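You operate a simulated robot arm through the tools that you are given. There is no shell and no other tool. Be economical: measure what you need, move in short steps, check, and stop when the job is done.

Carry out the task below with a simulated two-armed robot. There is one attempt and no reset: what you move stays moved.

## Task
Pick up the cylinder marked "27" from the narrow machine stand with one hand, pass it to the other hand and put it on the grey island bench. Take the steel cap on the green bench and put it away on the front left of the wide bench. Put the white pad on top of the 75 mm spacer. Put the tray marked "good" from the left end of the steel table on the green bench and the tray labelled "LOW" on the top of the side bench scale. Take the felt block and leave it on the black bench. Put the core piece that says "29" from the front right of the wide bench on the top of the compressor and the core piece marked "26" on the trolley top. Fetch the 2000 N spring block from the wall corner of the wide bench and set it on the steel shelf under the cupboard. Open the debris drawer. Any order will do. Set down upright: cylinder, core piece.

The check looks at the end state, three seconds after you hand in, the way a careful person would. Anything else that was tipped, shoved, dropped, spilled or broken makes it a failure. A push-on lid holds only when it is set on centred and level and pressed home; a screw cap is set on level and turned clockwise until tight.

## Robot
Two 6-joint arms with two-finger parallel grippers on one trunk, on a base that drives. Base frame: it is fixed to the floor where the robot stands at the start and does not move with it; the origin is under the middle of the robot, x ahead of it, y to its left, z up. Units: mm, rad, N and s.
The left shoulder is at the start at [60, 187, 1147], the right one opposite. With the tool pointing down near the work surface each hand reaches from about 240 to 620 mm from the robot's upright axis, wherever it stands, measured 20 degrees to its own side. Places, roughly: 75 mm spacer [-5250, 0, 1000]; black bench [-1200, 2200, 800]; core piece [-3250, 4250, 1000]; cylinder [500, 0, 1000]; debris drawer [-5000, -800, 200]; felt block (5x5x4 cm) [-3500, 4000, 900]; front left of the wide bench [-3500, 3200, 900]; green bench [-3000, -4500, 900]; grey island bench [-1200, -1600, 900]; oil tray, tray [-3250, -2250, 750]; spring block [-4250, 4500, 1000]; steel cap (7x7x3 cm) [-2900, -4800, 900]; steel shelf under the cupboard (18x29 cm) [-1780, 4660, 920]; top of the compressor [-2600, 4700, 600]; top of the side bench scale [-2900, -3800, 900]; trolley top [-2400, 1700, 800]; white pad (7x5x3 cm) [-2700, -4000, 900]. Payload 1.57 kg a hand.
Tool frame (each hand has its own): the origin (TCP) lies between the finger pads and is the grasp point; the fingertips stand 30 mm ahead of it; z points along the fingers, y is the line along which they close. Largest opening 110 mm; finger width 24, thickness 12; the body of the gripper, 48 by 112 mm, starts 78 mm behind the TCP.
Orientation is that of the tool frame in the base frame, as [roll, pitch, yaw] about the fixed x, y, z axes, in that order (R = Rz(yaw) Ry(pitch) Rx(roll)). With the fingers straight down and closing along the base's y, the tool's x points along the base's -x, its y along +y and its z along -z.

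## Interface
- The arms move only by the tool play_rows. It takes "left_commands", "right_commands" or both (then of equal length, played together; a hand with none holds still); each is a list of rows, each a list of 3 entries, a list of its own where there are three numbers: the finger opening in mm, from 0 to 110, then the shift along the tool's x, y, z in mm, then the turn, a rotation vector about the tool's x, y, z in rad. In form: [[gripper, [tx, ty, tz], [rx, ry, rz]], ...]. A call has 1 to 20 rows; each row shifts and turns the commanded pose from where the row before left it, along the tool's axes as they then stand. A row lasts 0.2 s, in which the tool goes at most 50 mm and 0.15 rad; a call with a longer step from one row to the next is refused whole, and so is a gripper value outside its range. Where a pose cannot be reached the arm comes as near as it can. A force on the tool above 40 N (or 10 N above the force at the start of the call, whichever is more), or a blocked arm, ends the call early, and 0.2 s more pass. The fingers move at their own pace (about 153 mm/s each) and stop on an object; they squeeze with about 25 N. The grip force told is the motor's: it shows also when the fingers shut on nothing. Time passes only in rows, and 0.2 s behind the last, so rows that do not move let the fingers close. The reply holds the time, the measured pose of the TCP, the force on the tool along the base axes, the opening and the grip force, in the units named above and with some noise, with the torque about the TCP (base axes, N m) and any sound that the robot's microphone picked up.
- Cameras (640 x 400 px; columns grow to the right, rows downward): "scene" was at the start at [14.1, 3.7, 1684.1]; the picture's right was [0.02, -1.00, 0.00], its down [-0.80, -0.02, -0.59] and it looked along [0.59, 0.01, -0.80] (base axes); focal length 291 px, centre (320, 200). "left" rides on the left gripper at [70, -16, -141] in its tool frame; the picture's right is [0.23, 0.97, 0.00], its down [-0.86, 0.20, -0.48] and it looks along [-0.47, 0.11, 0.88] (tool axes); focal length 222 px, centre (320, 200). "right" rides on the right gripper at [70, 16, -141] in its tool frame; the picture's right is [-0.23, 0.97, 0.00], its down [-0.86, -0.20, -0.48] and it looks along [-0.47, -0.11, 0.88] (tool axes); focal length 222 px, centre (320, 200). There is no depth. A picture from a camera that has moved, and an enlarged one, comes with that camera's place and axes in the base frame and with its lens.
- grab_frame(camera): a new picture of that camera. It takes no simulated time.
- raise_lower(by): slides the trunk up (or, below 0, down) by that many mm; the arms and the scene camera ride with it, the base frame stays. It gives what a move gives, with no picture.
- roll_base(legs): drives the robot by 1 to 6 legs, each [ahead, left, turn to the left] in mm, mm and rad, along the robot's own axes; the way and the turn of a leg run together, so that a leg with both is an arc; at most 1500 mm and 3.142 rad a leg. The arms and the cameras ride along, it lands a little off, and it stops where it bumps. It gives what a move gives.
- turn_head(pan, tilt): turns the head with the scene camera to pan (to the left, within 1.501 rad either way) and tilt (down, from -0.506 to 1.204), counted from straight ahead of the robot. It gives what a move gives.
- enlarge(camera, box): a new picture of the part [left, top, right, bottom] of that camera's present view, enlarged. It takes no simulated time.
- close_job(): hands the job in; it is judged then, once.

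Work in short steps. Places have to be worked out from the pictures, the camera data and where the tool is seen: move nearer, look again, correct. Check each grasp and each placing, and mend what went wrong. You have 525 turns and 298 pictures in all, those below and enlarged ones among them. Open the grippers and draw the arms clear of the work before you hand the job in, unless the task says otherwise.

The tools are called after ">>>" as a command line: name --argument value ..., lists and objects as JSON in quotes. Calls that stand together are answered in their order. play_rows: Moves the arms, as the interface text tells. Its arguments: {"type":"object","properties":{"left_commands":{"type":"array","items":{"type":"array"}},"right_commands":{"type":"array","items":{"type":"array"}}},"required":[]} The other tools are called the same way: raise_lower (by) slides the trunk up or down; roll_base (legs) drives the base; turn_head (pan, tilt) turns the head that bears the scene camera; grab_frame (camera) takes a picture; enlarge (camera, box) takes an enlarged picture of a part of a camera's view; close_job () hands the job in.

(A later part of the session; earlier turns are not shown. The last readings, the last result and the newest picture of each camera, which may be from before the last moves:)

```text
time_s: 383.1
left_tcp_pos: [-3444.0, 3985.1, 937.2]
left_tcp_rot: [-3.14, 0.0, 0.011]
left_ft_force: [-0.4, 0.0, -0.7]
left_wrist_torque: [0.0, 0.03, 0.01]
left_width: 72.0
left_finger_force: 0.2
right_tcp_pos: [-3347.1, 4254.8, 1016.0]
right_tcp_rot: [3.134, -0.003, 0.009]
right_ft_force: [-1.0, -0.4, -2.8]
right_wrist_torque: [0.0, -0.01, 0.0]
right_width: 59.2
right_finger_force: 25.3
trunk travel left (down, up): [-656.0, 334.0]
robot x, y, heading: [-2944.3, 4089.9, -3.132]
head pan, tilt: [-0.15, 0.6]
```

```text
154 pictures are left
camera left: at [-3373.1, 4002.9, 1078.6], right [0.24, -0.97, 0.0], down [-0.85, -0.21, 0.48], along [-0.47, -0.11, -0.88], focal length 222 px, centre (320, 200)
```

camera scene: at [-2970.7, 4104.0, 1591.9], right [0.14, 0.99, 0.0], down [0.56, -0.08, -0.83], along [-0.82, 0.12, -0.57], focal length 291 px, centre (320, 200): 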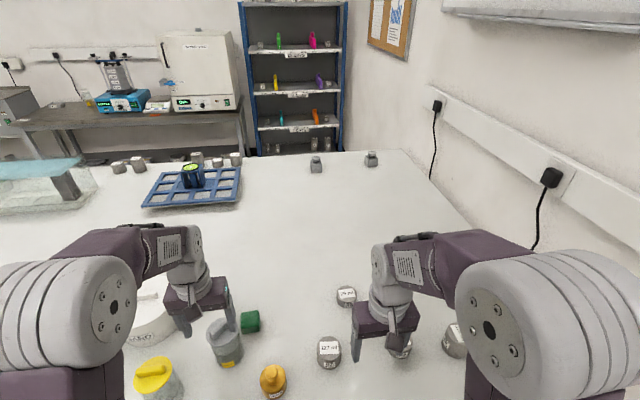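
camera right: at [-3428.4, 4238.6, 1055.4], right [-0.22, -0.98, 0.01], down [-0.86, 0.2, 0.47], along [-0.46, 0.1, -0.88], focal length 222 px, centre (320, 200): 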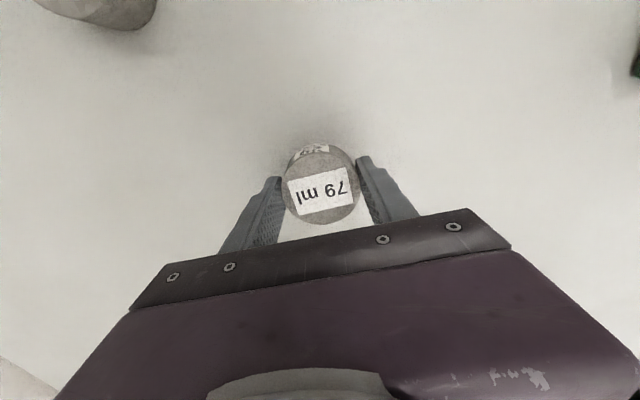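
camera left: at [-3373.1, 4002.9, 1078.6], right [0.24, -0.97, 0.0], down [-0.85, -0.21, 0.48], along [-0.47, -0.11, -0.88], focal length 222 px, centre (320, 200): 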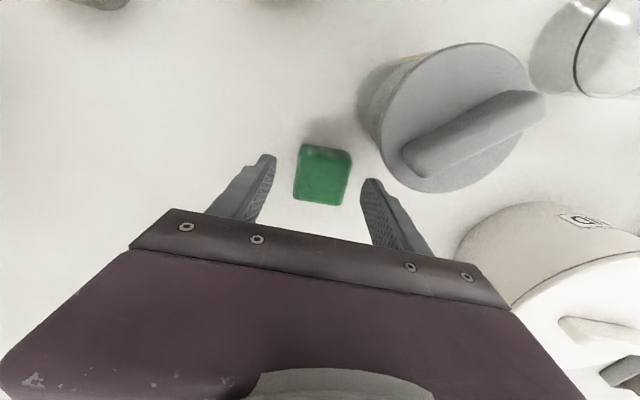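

>>> play_rows --left_commands '[[72, [0, 0, 20], [0, 0, 0]], [72, [0, 0, 15], [0, 0, 0]], [72, [0, 0, 6], [0, 0, 0]], [0, [0, 0, 0], [0, 0, 0]], [0, [0, 0, 0], [0, 0, 0]], [0, [0, 0, 0], [0, 0, 0]], [0, [0, 0, -4], [0, 0, 0]], [0, [0, 0, -10], [0, 0, 0]], [0, [0, 0, -20], [0, 0, 0]], [0, [0, 0, -25], [0, 0, 0]], [0, [0, 0, -25], [0, 0, 0]], [0, [0, 0, -25], [0, 0, 0]], [0, [0, 0, -25], [0, 0, 0]]]'

>>> grab_frame --camera "left"

```text
time_s: 385.9
left_tcp_pos: [-3441.5, 3985.1, 1027.2]
left_tcp_rot: [3.142, -0.001, 0.008]
left_ft_force: [0.7, 0.3, 0.1]
left_wrist_torque: [0.01, 0.0, 0.03]
left_width: 49.2
left_finger_force: 25.4
right_tcp_pos: [-3345.8, 4254.6, 1015.1]
right_tcp_rot: [3.134, -0.003, 0.009]
right_ft_force: [-0.1, 0.7, -1.8]
right_wrist_torque: [-0.01, 0.0, -0.01]
right_width: 59.0
right_finger_force: 25.1
trunk travel left (down, up): [-656.0, 334.0]
robot x, y, heading: [-2937.5, 4089.3, -3.133]
head pan, tilt: [-0.15, 0.6]
```

```text
153 pictures are left
camera left: at [-3370.3, 4002.8, 1169.3], right [0.24, -0.97, 0.0], down [-0.85, -0.21, 0.48], along [-0.47, -0.11, -0.88], focal length 222 px, centre (320, 200)
```

left: 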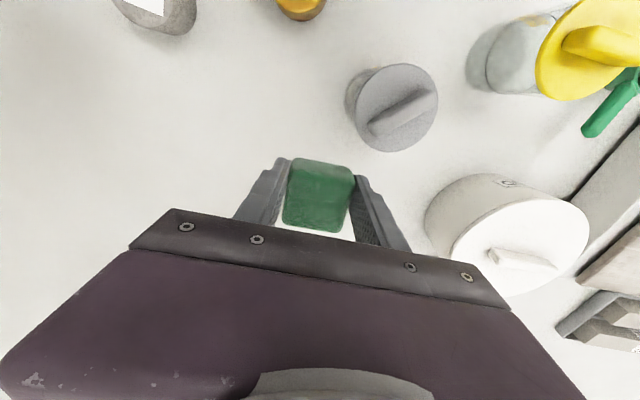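

The felt is held. I retract the left hand, back off and turn north toward the compressor.

>>> play_rows --left_commands '[[0, [40, 0, 0], [0, 0, 0]], [0, [40, 0, 0], [0, 0, 0]], [0, [40, 0, 0], [0, 0, 0]]]' --right_commands '[[0, [15, 0, 0], [0, 0, 0]], [0, [15, 0, 0], [0, 0, 0]], [0, [15, 0, 0], [0, 0, 0]]]'

>>> roll_base --legs '[[-220, 100, 0], [0, 0, -1.571]]'

>>> turn_head --pan 0 --tilt 0.7

>>> grab_frame --camera "scene"

```text
time_s: 386.7
left_tcp_pos: [-3319.5, 3987.0, 1026.4]
left_tcp_rot: [-3.142, 0.002, 0.009]
left_ft_force: [0.5, 1.1, 0.2]
left_wrist_torque: [0.0, 0.02, 0.0]
left_width: 49.2
left_finger_force: 25.4
right_tcp_pos: [-3300.2, 4255.2, 1015.8]
right_tcp_rot: [3.135, -0.002, 0.008]
right_ft_force: [0.7, -0.8, -1.9]
right_wrist_torque: [0.0, 0.03, 0.01]
right_width: 59.2
right_finger_force: 25.0
trunk travel left (down, up): [-656.0, 334.0]
robot x, y, heading: [-2941.7, 4090.9, -3.134]
head pan, tilt: [-0.15, 0.6]
```

```text
time_s: 392.3
left_tcp_pos: [-2825.6, 4366.1, 1025.1]
left_tcp_rot: [3.141, -0.001, -1.555]
left_ft_force: [0.1, -0.4, -0.8]
left_wrist_torque: [-0.05, 0.0, 0.0]
left_width: 49.1
left_finger_force: 25.2
right_tcp_pos: [-2557.5, 4349.8, 1015.5]
right_tcp_rot: [3.134, -0.004, -1.552]
right_ft_force: [0.6, 0.2, -2.3]
right_wrist_torque: [0.0, 0.01, 0.0]
right_width: 59.0
right_finger_force: 25.0
trunk travel left (down, up): [-656.0, 334.0]
robot x, y, heading: [-2722.1, 3989.4, 1.588]
head pan, tilt: [-0.15, 0.6]
```

```text
time_s: 393.0
left_tcp_pos: [-2826.8, 4366.8, 1025.9]
left_tcp_rot: [-3.142, 0.0, -1.553]
left_ft_force: [0.0, -0.7, -0.2]
left_wrist_torque: [0.0, 0.02, 0.01]
left_width: 48.8
left_finger_force: 25.0
right_tcp_pos: [-2557.4, 4348.8, 1015.4]
right_tcp_rot: [3.134, -0.005, -1.551]
right_ft_force: [-0.9, 0.5, -2.2]
right_wrist_torque: [-0.02, -0.01, 0.01]
right_width: 59.2
right_finger_force: 25.0
trunk travel left (down, up): [-656.0, 334.0]
robot x, y, heading: [-2722.4, 3988.6, 1.586]
head pan, tilt: [0.0, 0.7]
```

```text
152 pictures are left
camera scene: at [-2720.7, 4016.6, 1583.3], right [1.0, 0.02, 0.0], down [0.01, -0.64, -0.77], along [-0.01, 0.76, -0.64], focal length 291 px, centre (320, 200)
```

scene: 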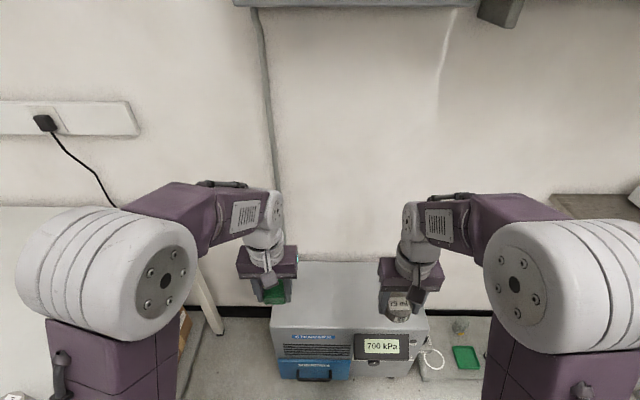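

The compressor top spans about x -2890..-2370 and y 4490..4770. I drive ahead 130 mm, extend the right hand over it, pull the left hand back and lower the trunk.

>>> play_rows --left_commands '[[0, [35, 0, 0], [0, 0, 0]], [0, [35, 0, 0], [0, 0, 0]], [0, [35, 0, 0], [0, 0, 0]]]'

>>> roll_base --legs '[[0, 0, -0.015], [130, 0, 0]]'

>>> play_rows --right_commands '[[0, [-36, 10, 0], [0, 0, 0]], [0, [-36, 10, 0], [0, 0, 0]], [0, [-36, 10, 0], [0, 0, 0]], [0, [-36, 10, 0], [0, 0, 0]]]'

>>> raise_lower --by -300

>>> grab_frame --camera "scene"

>>> grab_frame --camera "right"

```text
time_s: 393.8
left_tcp_pos: [-2826.3, 4260.4, 1026.2]
left_tcp_rot: [-3.14, 0.003, -1.553]
left_ft_force: [0.3, -0.3, 0.0]
left_wrist_torque: [0.01, 0.01, -0.03]
left_width: 49.0
left_finger_force: 24.8
right_tcp_pos: [-2557.8, 4347.6, 1015.2]
right_tcp_rot: [3.134, -0.003, -1.55]
right_ft_force: [0.6, 0.7, -1.4]
right_wrist_torque: [0.03, 0.02, 0.02]
right_width: 58.9
right_finger_force: 25.2
trunk travel left (down, up): [-656.0, 334.0]
robot x, y, heading: [-2719.4, 3987.3, 1.588]
head pan, tilt: [0.0, 0.7]
```

```text
time_s: 395.4
left_tcp_pos: [-2821.3, 4395.6, 1026.5]
left_tcp_rot: [-3.141, 0.002, -1.567]
left_ft_force: [-0.3, 0.0, 0.2]
left_wrist_torque: [0.03, -0.01, -0.02]
left_width: 48.7
left_finger_force: 25.0
right_tcp_pos: [-2552.8, 4478.2, 1016.1]
right_tcp_rot: [3.135, -0.005, -1.567]
right_ft_force: [0.2, -0.2, -2.1]
right_wrist_torque: [0.03, -0.02, -0.01]
right_width: 59.0
right_finger_force: 25.0
trunk travel left (down, up): [-656.0, 334.0]
robot x, y, heading: [-2720.8, 4120.2, 1.575]
head pan, tilt: [0.0, 0.7]
```

```text
time_s: 396.4
left_tcp_pos: [-2822.3, 4397.3, 1024.8]
left_tcp_rot: [-3.141, -0.003, -1.567]
left_ft_force: [0.0, -0.1, 0.1]
left_wrist_torque: [-0.06, 0.02, 0.0]
left_width: 49.1
left_finger_force: 25.4
right_tcp_pos: [-2593.7, 4624.6, 1016.2]
right_tcp_rot: [3.133, -0.007, -1.567]
right_ft_force: [0.7, 0.1, -1.9]
right_wrist_torque: [-0.05, -0.03, -0.01]
right_width: 59.1
right_finger_force: 24.7
trunk travel left (down, up): [-656.0, 334.0]
robot x, y, heading: [-2721.5, 4119.2, 1.577]
head pan, tilt: [0.0, 0.7]
```

```text
time_s: 399.4
left_tcp_pos: [-2821.6, 4396.6, 726.3]
left_tcp_rot: [3.141, 0.0, -1.566]
left_ft_force: [0.0, 0.0, 0.6]
left_wrist_torque: [-0.04, -0.01, -0.01]
left_width: 48.8
left_finger_force: 24.7
right_tcp_pos: [-2593.6, 4621.9, 716.5]
right_tcp_rot: [3.135, -0.003, -1.568]
right_ft_force: [-0.5, -0.5, -1.7]
right_wrist_torque: [0.0, 0.04, 0.01]
right_width: 59.2
right_finger_force: 25.5
trunk travel left (down, up): [-356.0, 635.0]
robot x, y, heading: [-2722.7, 4121.1, 1.575]
head pan, tilt: [0.0, 0.7]
```

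```text
151 pictures are left
camera scene: at [-2721.0, 4149.4, 1283.3], right [1.0, 0.0, 0.0], down [0.0, -0.64, -0.76], along [0.0, 0.76, -0.64], focal length 291 px, centre (320, 200)
```

scene: 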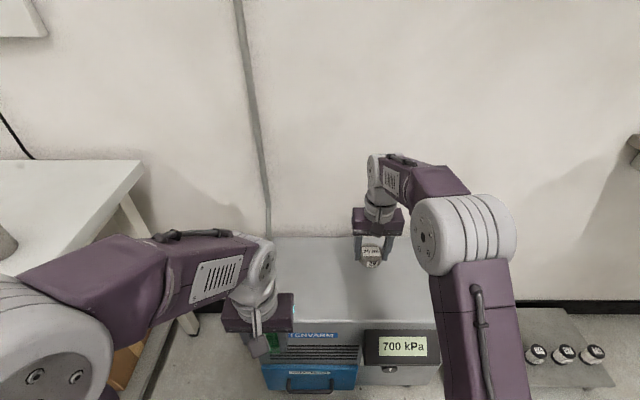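

```text
150 pictures are left
camera right: at [-2609.2, 4553.8, 857.5], right [-0.97, 0.22, 0.01], down [0.2, 0.86, 0.47], along [0.1, 0.46, -0.88], focal length 222 px, centre (320, 200)
```

right: 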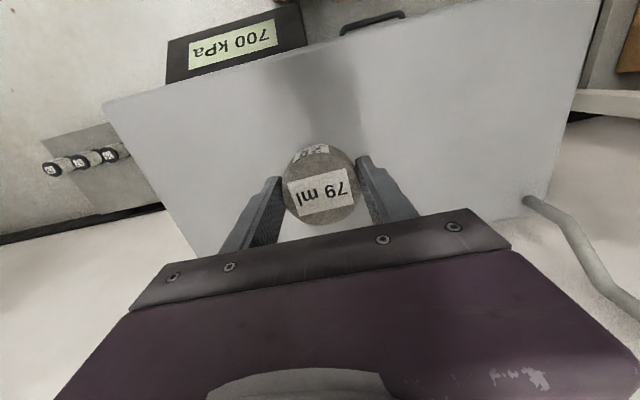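

The core is over the middle of the compressor top. I lower with the trunk in steps.

>>> raise_lower --by -60

>>> enlarge --camera "scene" --box '[300, 150, 460, 300]'

```text
time_s: 400.4
left_tcp_pos: [-2822.3, 4396.6, 665.7]
left_tcp_rot: [3.141, 0.0, -1.567]
left_ft_force: [0.5, 0.5, -0.5]
left_wrist_torque: [0.04, 0.02, -0.03]
left_width: 49.2
left_finger_force: 25.0
right_tcp_pos: [-2592.7, 4622.6, 656.0]
right_tcp_rot: [3.134, -0.002, -1.566]
right_ft_force: [0.3, 0.3, -1.7]
right_wrist_torque: [0.04, 0.01, -0.01]
right_width: 59.3
right_finger_force: 24.9
trunk travel left (down, up): [-296.0, 694.0]
robot x, y, heading: [-2716.6, 4121.9, 1.573]
head pan, tilt: [0.0, 0.7]
```

```text
2.67 times, centred on (380, 225) of scene
camera zoom: at [-2721.0, 4149.3, 1223.3], right [1.0, 0.0, 0.0], down [0.0, -0.64, -0.76], along [0.0, 0.76, -0.64], focal length 776 px, centre (160, 133)
```

zoom: 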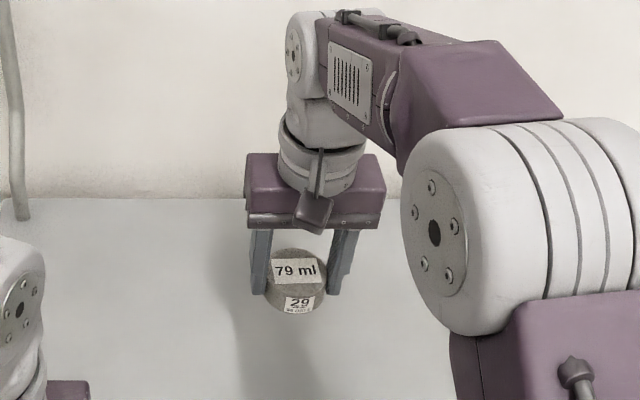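

>>> raise_lower --by -15

>>> raise_lower --by -5

>>> enlarge --camera "scene" --box '[300, 150, 460, 300]'

```text
time_s: 401.0
left_tcp_pos: [-2821.1, 4395.8, 649.5]
left_tcp_rot: [-3.141, 0.0, -1.567]
left_ft_force: [-0.1, -0.3, -0.2]
left_wrist_torque: [-0.02, -0.01, -0.01]
left_width: 49.0
left_finger_force: 24.6
right_tcp_pos: [-2593.6, 4623.4, 641.3]
right_tcp_rot: [3.136, -0.003, -1.568]
right_ft_force: [-0.6, -0.3, -2.1]
right_wrist_torque: [-0.05, 0.03, 0.02]
right_width: 59.3
right_finger_force: 25.4
trunk travel left (down, up): [-280.0, 710.0]
robot x, y, heading: [-2718.8, 4123.8, 1.576]
head pan, tilt: [0.0, 0.7]
```

```text
time_s: 401.6
left_tcp_pos: [-2822.2, 4395.6, 645.5]
left_tcp_rot: [-3.141, 0.0, -1.566]
left_ft_force: [0.2, 0.2, -0.8]
left_wrist_torque: [0.04, 0.0, 0.01]
left_width: 48.8
left_finger_force: 25.2
right_tcp_pos: [-2594.4, 4623.8, 635.6]
right_tcp_rot: [3.135, -0.004, -1.568]
right_ft_force: [0.0, 0.5, -2.4]
right_wrist_torque: [0.01, 0.03, -0.02]
right_width: 59.0
right_finger_force: 25.4
trunk travel left (down, up): [-275.0, 714.0]
robot x, y, heading: [-2723.4, 4123.1, 1.576]
head pan, tilt: [0.0, 0.7]
```

```text
2.67 times, centred on (380, 225) of scene
camera zoom: at [-2721.0, 4149.4, 1203.3], right [1.0, 0.0, 0.0], down [0.0, -0.64, -0.76], along [0.0, 0.76, -0.64], focal length 776 px, centre (160, 133)
```

zoom: 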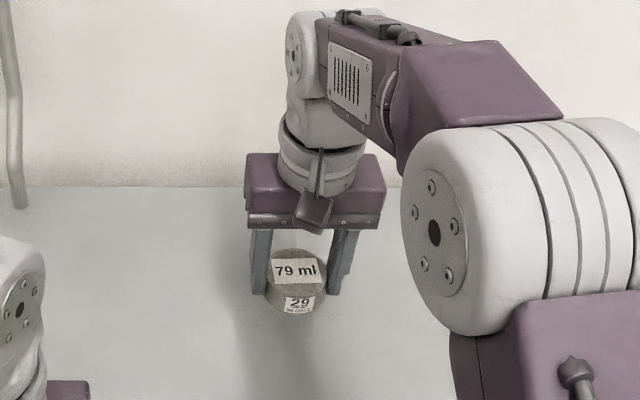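

>>> raise_lower --by -8

>>> raise_lower --by -4

>>> raise_lower --by -4

```text
time_s: 402.1
left_tcp_pos: [-2821.5, 4396.7, 637.6]
left_tcp_rot: [3.14, 0.001, -1.568]
left_ft_force: [0.1, 0.1, -1.1]
left_wrist_torque: [-0.03, -0.01, -0.01]
left_width: 48.8
left_finger_force: 24.4
right_tcp_pos: [-2594.0, 4623.2, 627.2]
right_tcp_rot: [3.135, -0.003, -1.568]
right_ft_force: [0.0, -0.2, -1.8]
right_wrist_torque: [-0.02, 0.02, 0.01]
right_width: 59.1
right_finger_force: 24.8
trunk travel left (down, up): [-267.0, 722.0]
robot x, y, heading: [-2723.2, 4120.5, 1.576]
head pan, tilt: [0.0, 0.7]
```

```text
time_s: 402.7
left_tcp_pos: [-2821.3, 4397.0, 633.7]
left_tcp_rot: [3.141, 0.001, -1.566]
left_ft_force: [0.6, 0.3, 0.2]
left_wrist_torque: [-0.03, 0.01, 0.01]
left_width: 48.9
left_finger_force: 25.0
right_tcp_pos: [-2592.5, 4623.5, 623.4]
right_tcp_rot: [3.137, -0.003, -1.568]
right_ft_force: [-0.5, -0.3, -2.3]
right_wrist_torque: [-0.01, -0.01, 0.04]
right_width: 58.9
right_finger_force: 24.9
trunk travel left (down, up): [-263.0, 726.0]
robot x, y, heading: [-2723.8, 4123.9, 1.572]
head pan, tilt: [0.0, 0.7]
```

```text
time_s: 403.2
left_tcp_pos: [-2821.9, 4396.1, 628.8]
left_tcp_rot: [3.141, 0.001, -1.568]
left_ft_force: [0.3, -1.0, -1.2]
left_wrist_torque: [0.0, -0.01, 0.03]
left_width: 49.2
left_finger_force: 25.0
right_tcp_pos: [-2595.2, 4622.6, 621.0]
right_tcp_rot: [3.135, -0.004, -1.567]
right_ft_force: [0.3, 0.1, -0.8]
right_wrist_torque: [0.0, 0.0, -0.04]
right_width: 59.2
right_finger_force: 24.9
trunk travel left (down, up): [-259.0, 730.0]
robot x, y, heading: [-2720.9, 4122.0, 1.572]
head pan, tilt: [0.0, 0.7]
```

>>> raise_lower --by -2

>>> enlarge --camera "scene" --box '[300, 150, 460, 300]'

```text
time_s: 403.7
left_tcp_pos: [-2822.4, 4395.8, 626.4]
left_tcp_rot: [-3.141, 0.001, -1.566]
left_ft_force: [0.2, 0.3, -0.5]
left_wrist_torque: [-0.01, 0.0, 0.0]
left_width: 48.8
left_finger_force: 24.7
right_tcp_pos: [-2594.6, 4623.1, 617.1]
right_tcp_rot: [3.134, -0.004, -1.567]
right_ft_force: [0.4, -0.2, -1.8]
right_wrist_torque: [-0.03, 0.01, 0.03]
right_width: 59.2
right_finger_force: 24.8
trunk travel left (down, up): [-257.0, 732.0]
robot x, y, heading: [-2724.0, 4123.5, 1.579]
head pan, tilt: [0.0, 0.7]
```

```text
2.67 times, centred on (380, 225) of scene
camera zoom: at [-2721.0, 4149.4, 1185.3], right [1.0, 0.0, 0.0], down [0.0, -0.64, -0.76], along [0.0, 0.76, -0.64], focal length 776 px, centre (160, 133)
```

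zoom: 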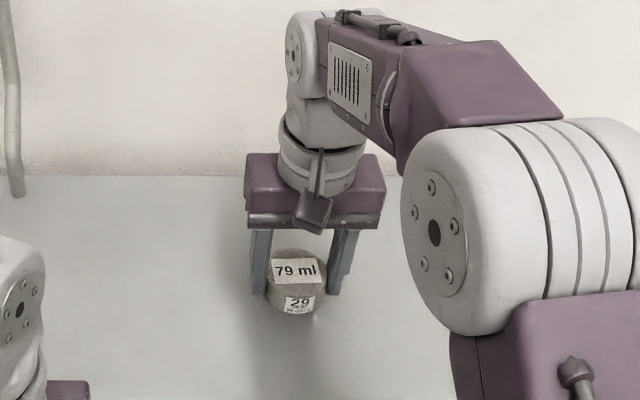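

Still a slight gap. I continue in 3 mm steps.

>>> raise_lower --by -4

>>> raise_lower --by -3

>>> raise_lower --by -3

```text
time_s: 404.2
left_tcp_pos: [-2822.5, 4396.3, 624.0]
left_tcp_rot: [3.141, 0.0, -1.566]
left_ft_force: [-0.1, -0.6, -0.9]
left_wrist_torque: [-0.02, 0.02, -0.01]
left_width: 48.6
left_finger_force: 25.5
right_tcp_pos: [-2593.3, 4622.3, 613.3]
right_tcp_rot: [3.135, -0.003, -1.567]
right_ft_force: [0.1, -0.3, -1.5]
right_wrist_torque: [-0.02, 0.02, -0.03]
right_width: 59.2
right_finger_force: 25.5
trunk travel left (down, up): [-253.0, 736.0]
robot x, y, heading: [-2720.8, 4125.4, 1.575]
head pan, tilt: [0.0, 0.7]
```

```text
time_s: 404.8
left_tcp_pos: [-2823.1, 4397.3, 620.9]
left_tcp_rot: [3.141, -0.001, -1.567]
left_ft_force: [0.3, -0.6, -0.3]
left_wrist_torque: [0.0, 0.01, 0.06]
left_width: 48.9
left_finger_force: 25.3
right_tcp_pos: [-2594.0, 4623.2, 610.9]
right_tcp_rot: [3.135, -0.004, -1.567]
right_ft_force: [-0.9, -0.4, -2.7]
right_wrist_torque: [-0.02, -0.02, -0.01]
right_width: 59.4
right_finger_force: 24.8
trunk travel left (down, up): [-250.0, 740.0]
robot x, y, heading: [-2720.3, 4122.1, 1.575]
head pan, tilt: [0.0, 0.7]
```

```text
time_s: 405.3
left_tcp_pos: [-2821.4, 4397.1, 617.5]
left_tcp_rot: [3.141, 0.001, -1.567]
left_ft_force: [0.3, 0.2, 0.3]
left_wrist_torque: [0.03, 0.0, -0.01]
left_width: 49.0
left_finger_force: 24.5
right_tcp_pos: [-2595.1, 4624.1, 608.2]
right_tcp_rot: [3.135, -0.003, -1.567]
right_ft_force: [-0.2, -0.3, -1.5]
right_wrist_torque: [-0.04, -0.01, -0.05]
right_width: 59.2
right_finger_force: 24.2
trunk travel left (down, up): [-247.0, 742.0]
robot x, y, heading: [-2723.0, 4127.2, 1.572]
head pan, tilt: [0.0, 0.7]
```

>>> raise_lower --by -4

>>> raise_lower --by -4

>>> raise_lower --by -4

>>> enlarge --camera "scene" --box '[300, 150, 460, 300]'

```text
time_s: 405.8
left_tcp_pos: [-2820.9, 4395.6, 613.1]
left_tcp_rot: [3.141, 0.0, -1.567]
left_ft_force: [0.4, -0.4, -0.4]
left_wrist_torque: [0.04, -0.03, 0.02]
left_width: 49.0
left_finger_force: 25.4
right_tcp_pos: [-2591.8, 4623.5, 603.5]
right_tcp_rot: [3.134, -0.003, -1.567]
right_ft_force: [-0.9, 0.3, -1.0]
right_wrist_torque: [-0.03, 0.01, 0.01]
right_width: 59.0
right_finger_force: 25.6
trunk travel left (down, up): [-243.0, 746.0]
robot x, y, heading: [-2717.8, 4120.4, 1.576]
head pan, tilt: [0.0, 0.7]
```

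```text
time_s: 406.3
left_tcp_pos: [-2821.5, 4396.8, 609.1]
left_tcp_rot: [-3.141, 0.0, -1.567]
left_ft_force: [-0.4, 0.1, -0.8]
left_wrist_torque: [-0.03, -0.01, -0.02]
left_width: 48.9
left_finger_force: 24.7
right_tcp_pos: [-2593.4, 4622.5, 598.7]
right_tcp_rot: [3.135, -0.004, -1.568]
right_ft_force: [0.8, 0.1, -1.6]
right_wrist_torque: [0.01, 0.01, 0.02]
right_width: 59.1
right_finger_force: 24.8
trunk travel left (down, up): [-239.0, 750.0]
robot x, y, heading: [-2724.4, 4118.6, 1.572]
head pan, tilt: [0.0, 0.7]
```

```text
time_s: 406.9
left_tcp_pos: [-2823.2, 4396.6, 605.9]
left_tcp_rot: [3.14, 0.0, -1.567]
left_ft_force: [-0.5, 0.3, 0.7]
left_wrist_torque: [0.0, 0.0, 0.01]
left_width: 48.8
left_finger_force: 25.3
right_tcp_pos: [-2594.8, 4622.4, 595.4]
right_tcp_rot: [3.133, -0.002, -1.568]
right_ft_force: [0.7, -0.6, -1.8]
right_wrist_torque: [-0.04, 0.03, -0.02]
right_width: 59.1
right_finger_force: 24.5
trunk travel left (down, up): [-235.0, 755.0]
robot x, y, heading: [-2721.5, 4124.7, 1.573]
head pan, tilt: [0.0, 0.7]
```

```text
2.67 times, centred on (380, 225) of scene
camera zoom: at [-2720.9, 4149.5, 1163.3], right [1.0, 0.0, 0.0], down [0.0, -0.64, -0.76], along [0.0, 0.76, -0.64], focal length 776 px, centre (160, 133)
```

zoom: 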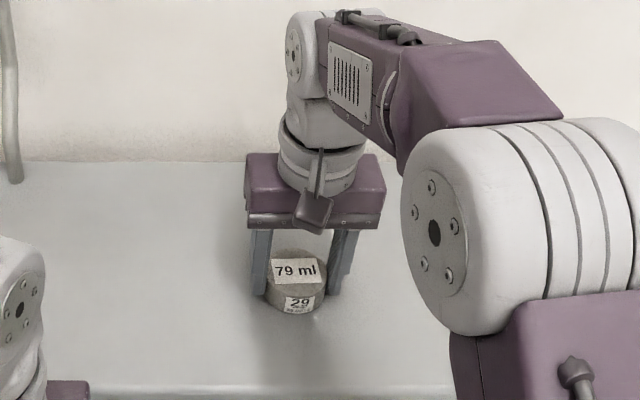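

Parallax suggests the top is lower, around z 500-530. I lower 30 mm and continue.

>>> raise_lower --by -25

>>> enlarge --camera "scene" --box '[300, 150, 460, 300]'

```text
time_s: 407.3
left_tcp_pos: [-2822.3, 4395.0, 593.2]
left_tcp_rot: [-3.141, 0.003, -1.568]
left_ft_force: [0.8, -0.3, 0.0]
left_wrist_torque: [0.0, 0.0, -0.01]
left_width: 48.9
left_finger_force: 25.7
right_tcp_pos: [-2594.1, 4622.4, 591.5]
right_tcp_rot: [3.134, 0.009, -1.569]
right_ft_force: [-1.1, -10.8, 18.1]
right_wrist_torque: [-0.55, -0.68, -0.32]
right_width: 59.6
right_finger_force: 24.4
trunk travel left (down, up): [-223.0, 767.0]
robot x, y, heading: [-2722.2, 4122.8, 1.576]
head pan, tilt: [0.0, 0.7]
stopped: the force on the tool passed its limit (the readings are from after the stop); the commanded pose is now the measured one
```

```text
2.67 times, centred on (380, 225) of scene
camera zoom: at [-2721.7, 4146.2, 1150.4], right [1.0, 0.0, 0.0], down [0.0, -0.64, -0.77], along [0.0, 0.77, -0.64], focal length 776 px, centre (160, 133)
```

zoom: 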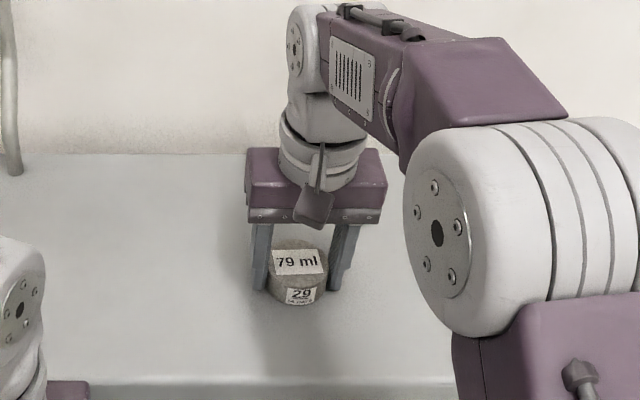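

Contact; the trunk stopped itself. I raise 7 mm to relieve the force, then release.

>>> raise_lower --by 7

>>> enlarge --camera "scene" --box '[300, 150, 460, 300]'

```text
time_s: 407.9
left_tcp_pos: [-2822.8, 4397.1, 599.6]
left_tcp_rot: [3.141, 0.001, -1.57]
left_ft_force: [0.3, 0.2, -0.6]
left_wrist_torque: [-0.01, -0.01, -0.01]
left_width: 48.9
left_finger_force: 25.0
right_tcp_pos: [-2594.1, 4624.5, 594.4]
right_tcp_rot: [3.136, 0.006, -1.568]
right_ft_force: [0.1, 0.5, -1.9]
right_wrist_torque: [-0.02, -0.02, -0.01]
right_width: 59.3
right_finger_force: 24.9
trunk travel left (down, up): [-230.0, 760.0]
robot x, y, heading: [-2723.2, 4121.6, 1.577]
head pan, tilt: [0.0, 0.7]
```

```text
2.67 times, centred on (380, 225) of scene
camera zoom: at [-2720.9, 4149.6, 1157.2], right [1.0, 0.0, 0.0], down [0.0, -0.64, -0.76], along [0.0, 0.76, -0.64], focal length 776 px, centre (160, 133)
```

zoom: 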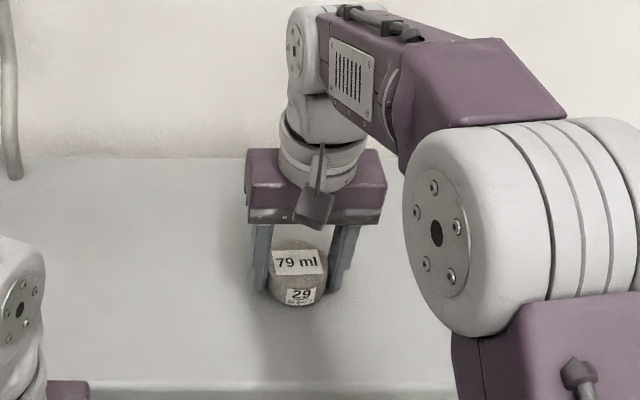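

>>> raise_lower --by -2.5

>>> play_rows --right_commands '[[64, [0, 0, 0], [0, 0, 0]], [75, [0, 0, 0], [0, 0, 0]], [85, [0, 0, 0], [0, 0, 0]], [85, [0, 0, -10], [0, 0, 0]], [85, [0, 0, -30], [0, 0, 0]], [85, [0, 0, -30], [0, 0, 0]]]'

>>> enlarge --camera "scene" --box '[300, 150, 460, 300]'

```text
time_s: 408.4
left_tcp_pos: [-2822.1, 4396.6, 597.8]
left_tcp_rot: [3.141, 0.001, -1.566]
left_ft_force: [-0.1, -0.3, -1.2]
left_wrist_torque: [-0.01, 0.0, -0.01]
left_width: 48.9
left_finger_force: 25.2
right_tcp_pos: [-2593.0, 4624.1, 591.7]
right_tcp_rot: [3.134, 0.006, -1.567]
right_ft_force: [0.9, 0.3, -0.5]
right_wrist_torque: [-0.02, -0.04, 0.01]
right_width: 59.1
right_finger_force: 24.8
trunk travel left (down, up): [-227.0, 763.0]
robot x, y, heading: [-2721.7, 4122.5, 1.574]
head pan, tilt: [0.0, 0.7]
```

```text
time_s: 409.8
left_tcp_pos: [-2821.6, 4395.5, 597.7]
left_tcp_rot: [-3.141, 0.0, -1.566]
left_ft_force: [-0.1, 0.0, -0.2]
left_wrist_torque: [0.02, 0.05, -0.04]
left_width: 49.0
left_finger_force: 24.9
right_tcp_pos: [-2592.3, 4622.8, 663.2]
right_tcp_rot: [3.135, 0.005, -1.567]
right_ft_force: [0.1, 0.4, -0.4]
right_wrist_torque: [0.01, 0.01, 0.04]
right_width: 85.0
right_finger_force: 0.0
trunk travel left (down, up): [-227.0, 763.0]
robot x, y, heading: [-2721.7, 4121.8, 1.578]
head pan, tilt: [0.0, 0.7]
```

```text
2.67 times, centred on (380, 225) of scene
camera zoom: at [-2721.0, 4149.1, 1154.8], right [1.0, 0.0, 0.0], down [0.0, -0.64, -0.76], along [0.0, 0.76, -0.64], focal length 776 px, centre (160, 133)
```

zoom: 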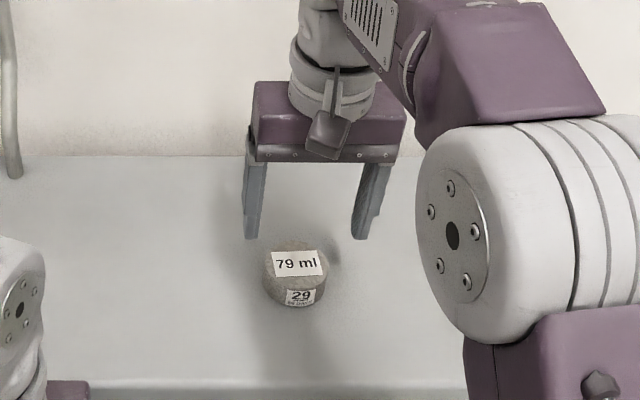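

Core 29 stands on the compressor. I raise the trunk, back off and turn west to fetch core 26.

>>> raise_lower --by 390

>>> play_rows --right_commands '[[85, [40, 0, 0], [0, 0, 0]], [85, [40, 0, 0], [0, 0, 0]], [85, [40, 0, 0], [0, 0, 0]], [85, [40, 0, 0], [0, 0, 0]]]'

>>> roll_base --legs '[[-170, 0, 0], [0, 0, 1.565], [0, -240, 0]]'

>>> turn_head --pan -0.3 --tilt 0.7

>>> grab_frame --camera "scene"

```text
time_s: 413.6
left_tcp_pos: [-2822.0, 4396.3, 986.9]
left_tcp_rot: [-3.141, -0.001, -1.569]
left_ft_force: [0.0, 1.1, -0.6]
left_wrist_torque: [0.03, 0.0, 0.01]
left_width: 49.2
left_finger_force: 24.7
right_tcp_pos: [-2593.0, 4625.1, 1053.8]
right_tcp_rot: [3.134, 0.005, -1.567]
right_ft_force: [-0.1, -1.0, 0.1]
right_wrist_torque: [-0.02, 0.0, -0.02]
right_width: 85.1
right_finger_force: 0.0
trunk travel left (down, up): [-617.0, 373.0]
robot x, y, heading: [-2725.1, 4125.0, 1.572]
head pan, tilt: [0.0, 0.7]
```

```text
time_s: 414.6
left_tcp_pos: [-2822.0, 4395.6, 987.7]
left_tcp_rot: [3.14, 0.0, -1.566]
left_ft_force: [-0.4, 0.0, -0.5]
left_wrist_torque: [0.01, 0.0, -0.04]
left_width: 48.9
left_finger_force: 24.9
right_tcp_pos: [-2591.8, 4461.4, 1054.9]
right_tcp_rot: [3.133, 0.009, -1.57]
right_ft_force: [-0.4, -0.5, 0.6]
right_wrist_torque: [0.03, 0.0, 0.01]
right_width: 85.1
right_finger_force: 0.0
trunk travel left (down, up): [-617.0, 373.0]
robot x, y, heading: [-2719.3, 4122.5, 1.573]
head pan, tilt: [0.0, 0.7]
```

```text
time_s: 421.3
left_tcp_pos: [-2997.1, 4096.0, 987.9]
left_tcp_rot: [3.141, 0.0, 0.009]
left_ft_force: [-0.5, 0.1, -0.7]
left_wrist_torque: [-0.03, 0.02, 0.0]
left_width: 49.1
left_finger_force: 24.7
right_tcp_pos: [-3064.2, 4324.2, 1054.0]
right_tcp_rot: [3.135, 0.007, 0.009]
right_ft_force: [0.2, 0.3, -0.6]
right_wrist_torque: [-0.02, 0.02, 0.0]
right_width: 85.1
right_finger_force: 0.1
trunk travel left (down, up): [-617.0, 373.0]
robot x, y, heading: [-2721.1, 4198.2, -3.134]
head pan, tilt: [0.0, 0.7]
```

```text
time_s: 422.1
left_tcp_pos: [-2996.6, 4095.7, 987.5]
left_tcp_rot: [3.141, 0.001, 0.008]
left_ft_force: [-0.3, -0.6, 0.2]
left_wrist_torque: [-0.01, -0.04, 0.01]
left_width: 48.9
left_finger_force: 25.0
right_tcp_pos: [-3064.4, 4324.3, 1053.5]
right_tcp_rot: [3.136, 0.007, 0.009]
right_ft_force: [-0.2, -0.7, -0.6]
right_wrist_torque: [0.05, 0.02, 0.04]
right_width: 84.8
right_finger_force: 0.0
trunk travel left (down, up): [-617.0, 373.0]
robot x, y, heading: [-2723.3, 4198.1, -3.135]
head pan, tilt: [-0.3, 0.7]
```

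```text
142 pictures are left
camera scene: at [-2743.7, 4224.1, 1544.8], right [0.29, 0.96, 0.0], down [0.62, -0.18, -0.76], along [-0.73, 0.22, -0.64], focal length 291 px, centre (320, 200)
```

scene: 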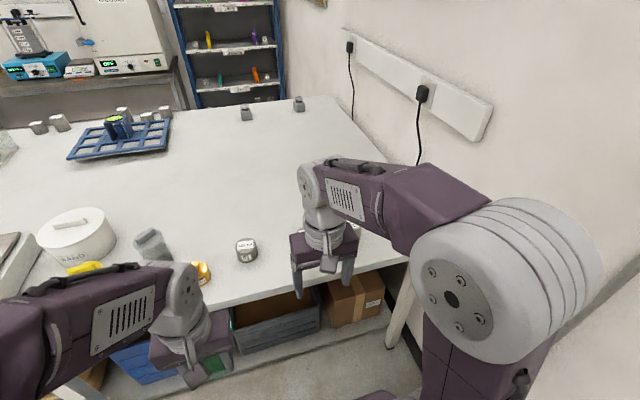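

I close in and move the right hand over core 26.

>>> roll_base --legs '[[0, -25, 0], [95, 0, 0]]'

>>> play_rows --right_commands '[[90, [-31, -26, 0], [0, 0, 0]], [90, [-31, -26, 0], [0, 0, 0]], [90, [-31, -26, 0], [0, 0, 0]], [90, [-31, -26, 0], [0, 0, 0]], [90, [-31, -26, 0], [0, 0, 0]]]'

>>> grab_frame --camera "right"

```text
time_s: 423.6
left_tcp_pos: [-3090.1, 4121.0, 987.7]
left_tcp_rot: [3.141, -0.001, 0.007]
left_ft_force: [0.5, 0.0, -1.4]
left_wrist_torque: [-0.01, -0.04, -0.02]
left_width: 49.1
left_finger_force: 25.4
right_tcp_pos: [-3158.2, 4349.5, 1053.1]
right_tcp_rot: [3.135, 0.006, 0.007]
right_ft_force: [0.0, -0.1, 0.9]
right_wrist_torque: [0.02, -0.02, 0.0]
right_width: 85.1
right_finger_force: 0.1
trunk travel left (down, up): [-617.0, 373.0]
robot x, y, heading: [-2812.4, 4221.8, -3.131]
head pan, tilt: [-0.3, 0.7]
```

```text
time_s: 424.8
left_tcp_pos: [-3089.7, 4120.9, 987.4]
left_tcp_rot: [3.14, -0.001, 0.008]
left_ft_force: [0.4, 0.1, -0.8]
left_wrist_torque: [-0.02, -0.01, 0.0]
left_width: 48.7
left_finger_force: 24.5
right_tcp_pos: [-3315.3, 4476.8, 1052.0]
right_tcp_rot: [3.133, 0.004, 0.007]
right_ft_force: [0.1, -0.1, -0.5]
right_wrist_torque: [-0.02, 0.01, -0.03]
right_width: 89.9
right_finger_force: 0.0
trunk travel left (down, up): [-617.0, 373.0]
robot x, y, heading: [-2815.5, 4221.0, -3.129]
head pan, tilt: [-0.3, 0.7]
```

```text
141 pictures are left
camera right: at [-3243.8, 4462.3, 1194.1], right [-0.22, -0.98, 0.01], down [-0.85, 0.2, 0.48], along [-0.47, 0.1, -0.88], focal length 222 px, centre (320, 200)
```

right: 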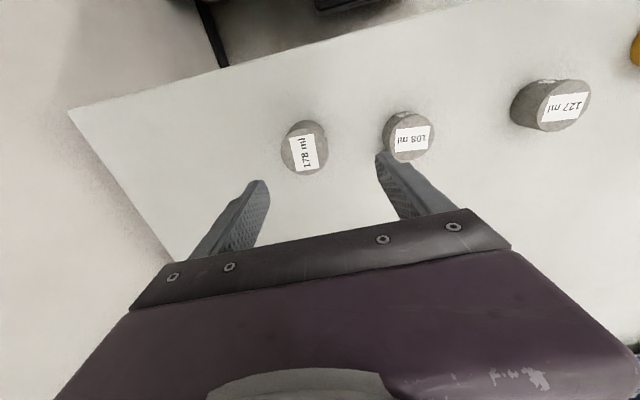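

26 is at (-3315,4497). I centre over it, go down and grip it.

>>> play_rows --right_commands '[[84, [0, -20, 20], [0, 0, 0]], [84, [0, 0, 40], [0, 0, 0]], [84, [0, 0, 40], [0, 0, 0]], [84, [0, 0, 30], [0, 0, 0]], [84, [0, 0, 16], [0, 0, 0]], [84, [0, 0, 0], [0, 0, 0]], [0, [0, 0, 0], [0, 0, 0]], [0, [0, 0, 0], [0, 0, 0]], [0, [0, 0, 0], [0, 0, 0]], [0, [0, 0, -3], [0, 0, 0]], [0, [0, 0, -6], [0, 0, 0]]]'

>>> grab_frame --camera "right"

```text
time_s: 427.2
left_tcp_pos: [-3090.1, 4120.8, 987.4]
left_tcp_rot: [-3.141, 0.001, 0.006]
left_ft_force: [-0.4, -0.9, -1.1]
left_wrist_torque: [0.0, -0.02, -0.01]
left_width: 49.1
left_finger_force: 25.4
right_tcp_pos: [-3313.9, 4496.5, 917.3]
right_tcp_rot: [3.134, 0.005, 0.005]
right_ft_force: [0.0, 0.7, -4.9]
right_wrist_torque: [0.02, -0.04, 0.03]
right_width: 59.3
right_finger_force: 24.8
trunk travel left (down, up): [-617.0, 373.0]
robot x, y, heading: [-2816.2, 4222.1, -3.129]
head pan, tilt: [-0.3, 0.7]
```

```text
140 pictures are left
camera right: at [-3243.6, 4482.5, 1057.7], right [-0.22, -0.98, 0.01], down [-0.85, 0.2, 0.48], along [-0.47, 0.1, -0.88], focal length 222 px, centre (320, 200)
```

right: 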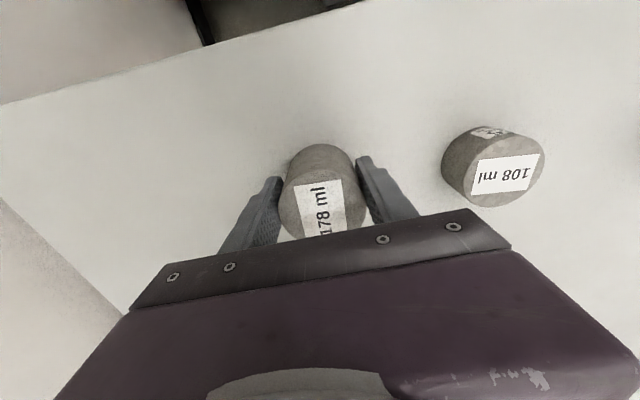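

Core 26 is held at 4.9 N. I lift, tuck it in, back out and move south, then turn around to face the black bench.

>>> play_rows --right_commands '[[0, [0, 0, -15], [0, 0, 0]], [0, [0, 0, -25], [0, 0, 0]], [0, [0, 0, -30], [0, 0, 0]], [0, [0, 0, -30], [0, 0, 0]], [0, [25, 20, -10], [0, 0, 0]], [0, [30, 25, 0], [0, 0, 0]], [0, [30, 25, 0], [0, 0, 0]], [0, [30, 20, 0], [0, 0, 0]], [0, [20, 10, 0], [0, 0, 0]]]'

>>> roll_base --legs '[[-250, 0, 0], [0, 1000, 0], [0, 0, 3.13]]'

>>> turn_head --pan -0.3 --tilt 0.45

>>> grab_frame --camera "scene"

```text
time_s: 429.2
left_tcp_pos: [-3088.4, 4119.9, 986.5]
left_tcp_rot: [-3.141, 0.001, 0.008]
left_ft_force: [0.5, 0.5, -0.6]
left_wrist_torque: [0.0, -0.01, -0.01]
left_width: 48.8
left_finger_force: 25.3
right_tcp_pos: [-3178.0, 4397.3, 1025.9]
right_tcp_rot: [3.135, 0.006, 0.006]
right_ft_force: [0.3, 0.9, -3.4]
right_wrist_torque: [0.03, -0.03, 0.0]
right_width: 59.6
right_finger_force: 24.7
trunk travel left (down, up): [-617.0, 373.0]
robot x, y, heading: [-2813.0, 4221.8, -3.134]
head pan, tilt: [-0.3, 0.7]
```

```text
time_s: 443.2
left_tcp_pos: [-2288.0, 3306.0, 987.3]
left_tcp_rot: [-3.141, -0.001, 3.134]
left_ft_force: [0.0, -0.4, -0.1]
left_wrist_torque: [-0.01, -0.01, 0.0]
left_width: 48.9
left_finger_force: 25.1
right_tcp_pos: [-2202.4, 3027.4, 1026.5]
right_tcp_rot: [3.135, 0.004, 3.133]
right_ft_force: [0.2, 0.5, -4.3]
right_wrist_torque: [0.04, 0.01, -0.01]
right_width: 59.8
right_finger_force: 25.0
trunk travel left (down, up): [-617.0, 373.0]
robot x, y, heading: [-2562.9, 3207.6, -0.006]
head pan, tilt: [-0.3, 0.7]
```

```text
time_s: 443.9
left_tcp_pos: [-2287.3, 3306.7, 986.7]
left_tcp_rot: [-3.141, -0.001, 3.135]
left_ft_force: [0.4, 0.0, 0.1]
left_wrist_torque: [-0.02, 0.05, 0.03]
left_width: 48.9
left_finger_force: 25.3
right_tcp_pos: [-2201.7, 3027.9, 1025.7]
right_tcp_rot: [3.134, 0.005, 3.135]
right_ft_force: [-0.4, 0.4, -4.2]
right_wrist_torque: [-0.01, 0.05, -0.01]
right_width: 59.7
right_finger_force: 24.9
trunk travel left (down, up): [-617.0, 373.0]
robot x, y, heading: [-2564.4, 3206.0, -0.008]
head pan, tilt: [-0.3, 0.45]
```

```text
139 pictures are left
camera scene: at [-2534.3, 3183.1, 1566.9], right [-0.3, -0.95, 0.0], down [-0.42, 0.13, -0.9], along [0.86, -0.27, -0.44], focal length 291 px, centre (320, 200)
```

scene: 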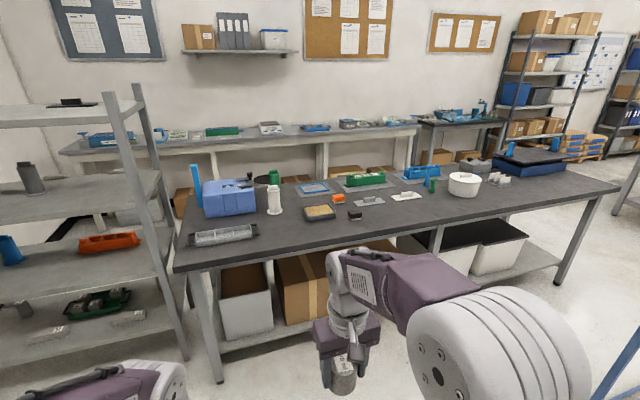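

The black bench's front strip has free space near (-1490,2900). I drive up to it.

>>> roll_base --legs '[[0, -450, 0], [480, 0, 0]]'

>>> turn_head --pan 0.15 --tilt 0.7

>>> grab_frame --camera "scene"

```text
time_s: 449.1
left_tcp_pos: [-1808.8, 2852.9, 986.7]
left_tcp_rot: [3.141, 0.001, 3.128]
left_ft_force: [-0.1, 0.2, -0.8]
left_wrist_torque: [-0.01, 0.0, -0.03]
left_width: 49.1
left_finger_force: 24.7
right_tcp_pos: [-1724.3, 2575.2, 1026.1]
right_tcp_rot: [3.136, 0.005, 3.131]
right_ft_force: [0.3, 0.1, -3.0]
right_wrist_torque: [-0.02, 0.05, -0.03]
right_width: 59.6
right_finger_force: 25.7
trunk travel left (down, up): [-617.0, 373.0]
robot x, y, heading: [-2081.2, 2758.8, -0.015]
head pan, tilt: [-0.3, 0.45]
```

```text
time_s: 450.0
left_tcp_pos: [-1808.8, 2855.1, 987.7]
left_tcp_rot: [3.14, 0.0, 3.129]
left_ft_force: [-0.7, 0.6, 0.4]
left_wrist_torque: [-0.02, 0.0, -0.03]
left_width: 48.8
left_finger_force: 24.7
right_tcp_pos: [-1724.7, 2573.9, 1027.0]
right_tcp_rot: [3.136, 0.005, 3.129]
right_ft_force: [0.2, 0.2, -4.1]
right_wrist_torque: [0.02, 0.0, -0.01]
right_width: 59.6
right_finger_force: 25.2
trunk travel left (down, up): [-617.0, 373.0]
robot x, y, heading: [-2083.0, 2756.8, -0.016]
head pan, tilt: [0.15, 0.7]
```

```text
138 pictures are left
camera scene: at [-2059.2, 2771.6, 1544.9], right [0.14, -0.99, 0.0], down [-0.64, -0.09, -0.77], along [0.76, 0.1, -0.64], focal length 291 px, centre (320, 200)
```

scene: 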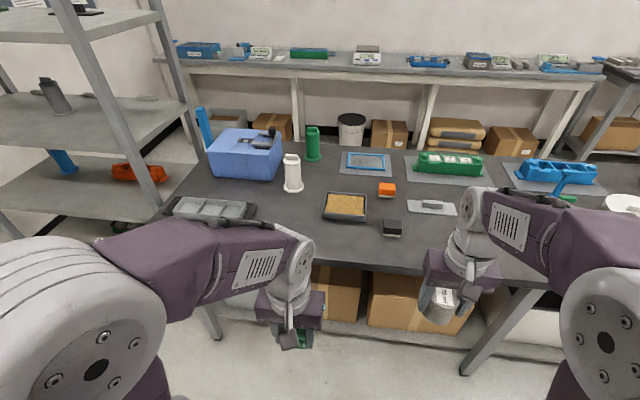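

I move 100 mm closer and extend the left hand over the free front area.

>>> roll_base --legs '[[100, 0, 0.015]]'

>>> play_rows --left_commands '[[0, [-40, 2, 0], [0, 0, 0]], [0, [-40, 2, 0], [0, 0, 0]], [0, [-40, 2, 0], [0, 0, 0]], [0, [-40, 2, 0], [0, 0, 0]], [0, [-40, 2, 0], [0, 0, 0]], [0, [-40, 2, 0], [0, 0, 0]]]'

>>> grab_frame --camera "left"

>>> grab_frame --camera "scene"

```text
time_s: 451.1
left_tcp_pos: [-1710.9, 2857.3, 987.8]
left_tcp_rot: [-3.141, 0.0, -3.141]
left_ft_force: [0.2, 0.2, -0.2]
left_wrist_torque: [0.0, 0.0, 0.01]
left_width: 48.7
left_finger_force: 24.8
right_tcp_pos: [-1623.1, 2579.0, 1026.1]
right_tcp_rot: [3.134, 0.005, -3.141]
right_ft_force: [0.7, 0.2, -4.3]
right_wrist_torque: [0.0, 0.04, 0.01]
right_width: 59.6
right_finger_force: 25.2
trunk travel left (down, up): [-617.0, 373.0]
robot x, y, heading: [-1987.4, 2760.1, -0.003]
head pan, tilt: [0.15, 0.7]
```

```text
time_s: 452.5
left_tcp_pos: [-1470.5, 2868.6, 987.0]
left_tcp_rot: [-3.14, -0.004, -3.141]
left_ft_force: [0.5, 0.0, 0.4]
left_wrist_torque: [0.0, 0.02, 0.0]
left_width: 49.0
left_finger_force: 25.2
right_tcp_pos: [-1621.5, 2580.0, 1026.6]
right_tcp_rot: [3.134, 0.005, -3.139]
right_ft_force: [-0.4, 0.2, -5.0]
right_wrist_torque: [-0.01, 0.04, 0.0]
right_width: 59.7
right_finger_force: 25.5
trunk travel left (down, up): [-617.0, 373.0]
robot x, y, heading: [-1990.2, 2756.3, 0.001]
head pan, tilt: [0.15, 0.7]
```

```text
137 pictures are left
camera left: at [-1537.3, 2853.2, 1128.6], right [-0.23, 0.97, 0.0], down [0.86, 0.2, 0.48], along [0.46, 0.11, -0.88], focal length 222 px, centre (320, 200)
```

left: 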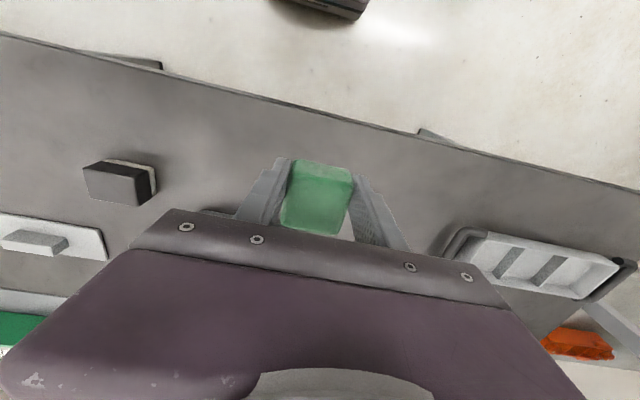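

```text
136 pictures are left
camera scene: at [-1958.2, 2771.7, 1544.8], right [0.15, -0.99, 0.0], down [-0.64, -0.1, -0.76], along [0.75, 0.12, -0.65], focal length 291 px, centre (320, 200)
```

scene: 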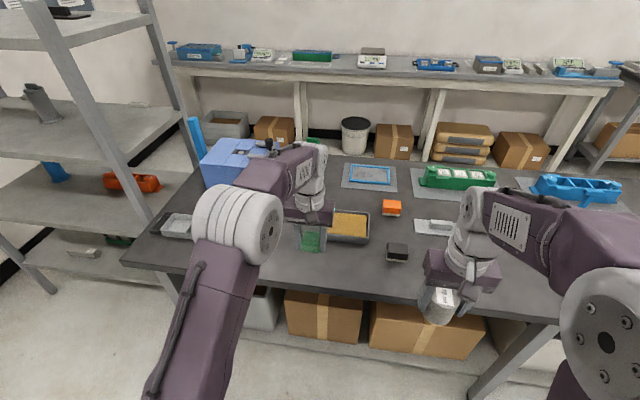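

The felt must go about 45 mm further in from the edge. I extend and go down partway.

>>> play_rows --left_commands '[[0, [-25, 0, 0], [0, 0, 0]], [0, [-22, 0, 0], [0, 0, 0]], [0, [0, 0, 30], [0, 0, 0]], [0, [0, 0, 30], [0, 0, 0]], [0, [0, 0, 15], [0, 0, 0]]]'

>>> enlarge --camera "scene" --box '[240, 170, 420, 290]'

```text
time_s: 453.7
left_tcp_pos: [-1423.3, 2868.6, 911.1]
left_tcp_rot: [3.141, 0.001, -3.14]
left_ft_force: [0.4, -0.4, -0.5]
left_wrist_torque: [-0.01, 0.03, 0.0]
left_width: 48.8
left_finger_force: 24.5
right_tcp_pos: [-1623.7, 2579.5, 1027.4]
right_tcp_rot: [3.136, 0.005, -3.139]
right_ft_force: [0.4, -1.3, -3.5]
right_wrist_torque: [0.01, 0.0, -0.01]
right_width: 59.5
right_finger_force: 24.8
trunk travel left (down, up): [-617.0, 373.0]
robot x, y, heading: [-1983.8, 2760.1, 0.0]
head pan, tilt: [0.15, 0.7]
```

```text
3.33 times, centred on (330, 230) of scene
camera zoom: at [-1960.2, 2771.6, 1544.8], right [0.15, -0.99, 0.0], down [-0.64, -0.1, -0.76], along [0.76, 0.12, -0.64], focal length 970 px, centre (287, 100)
```

zoom: 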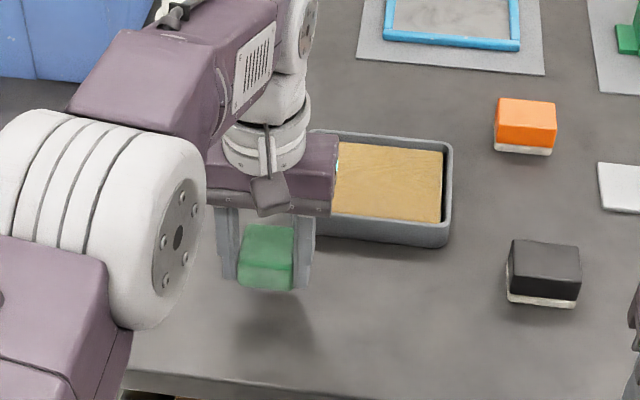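

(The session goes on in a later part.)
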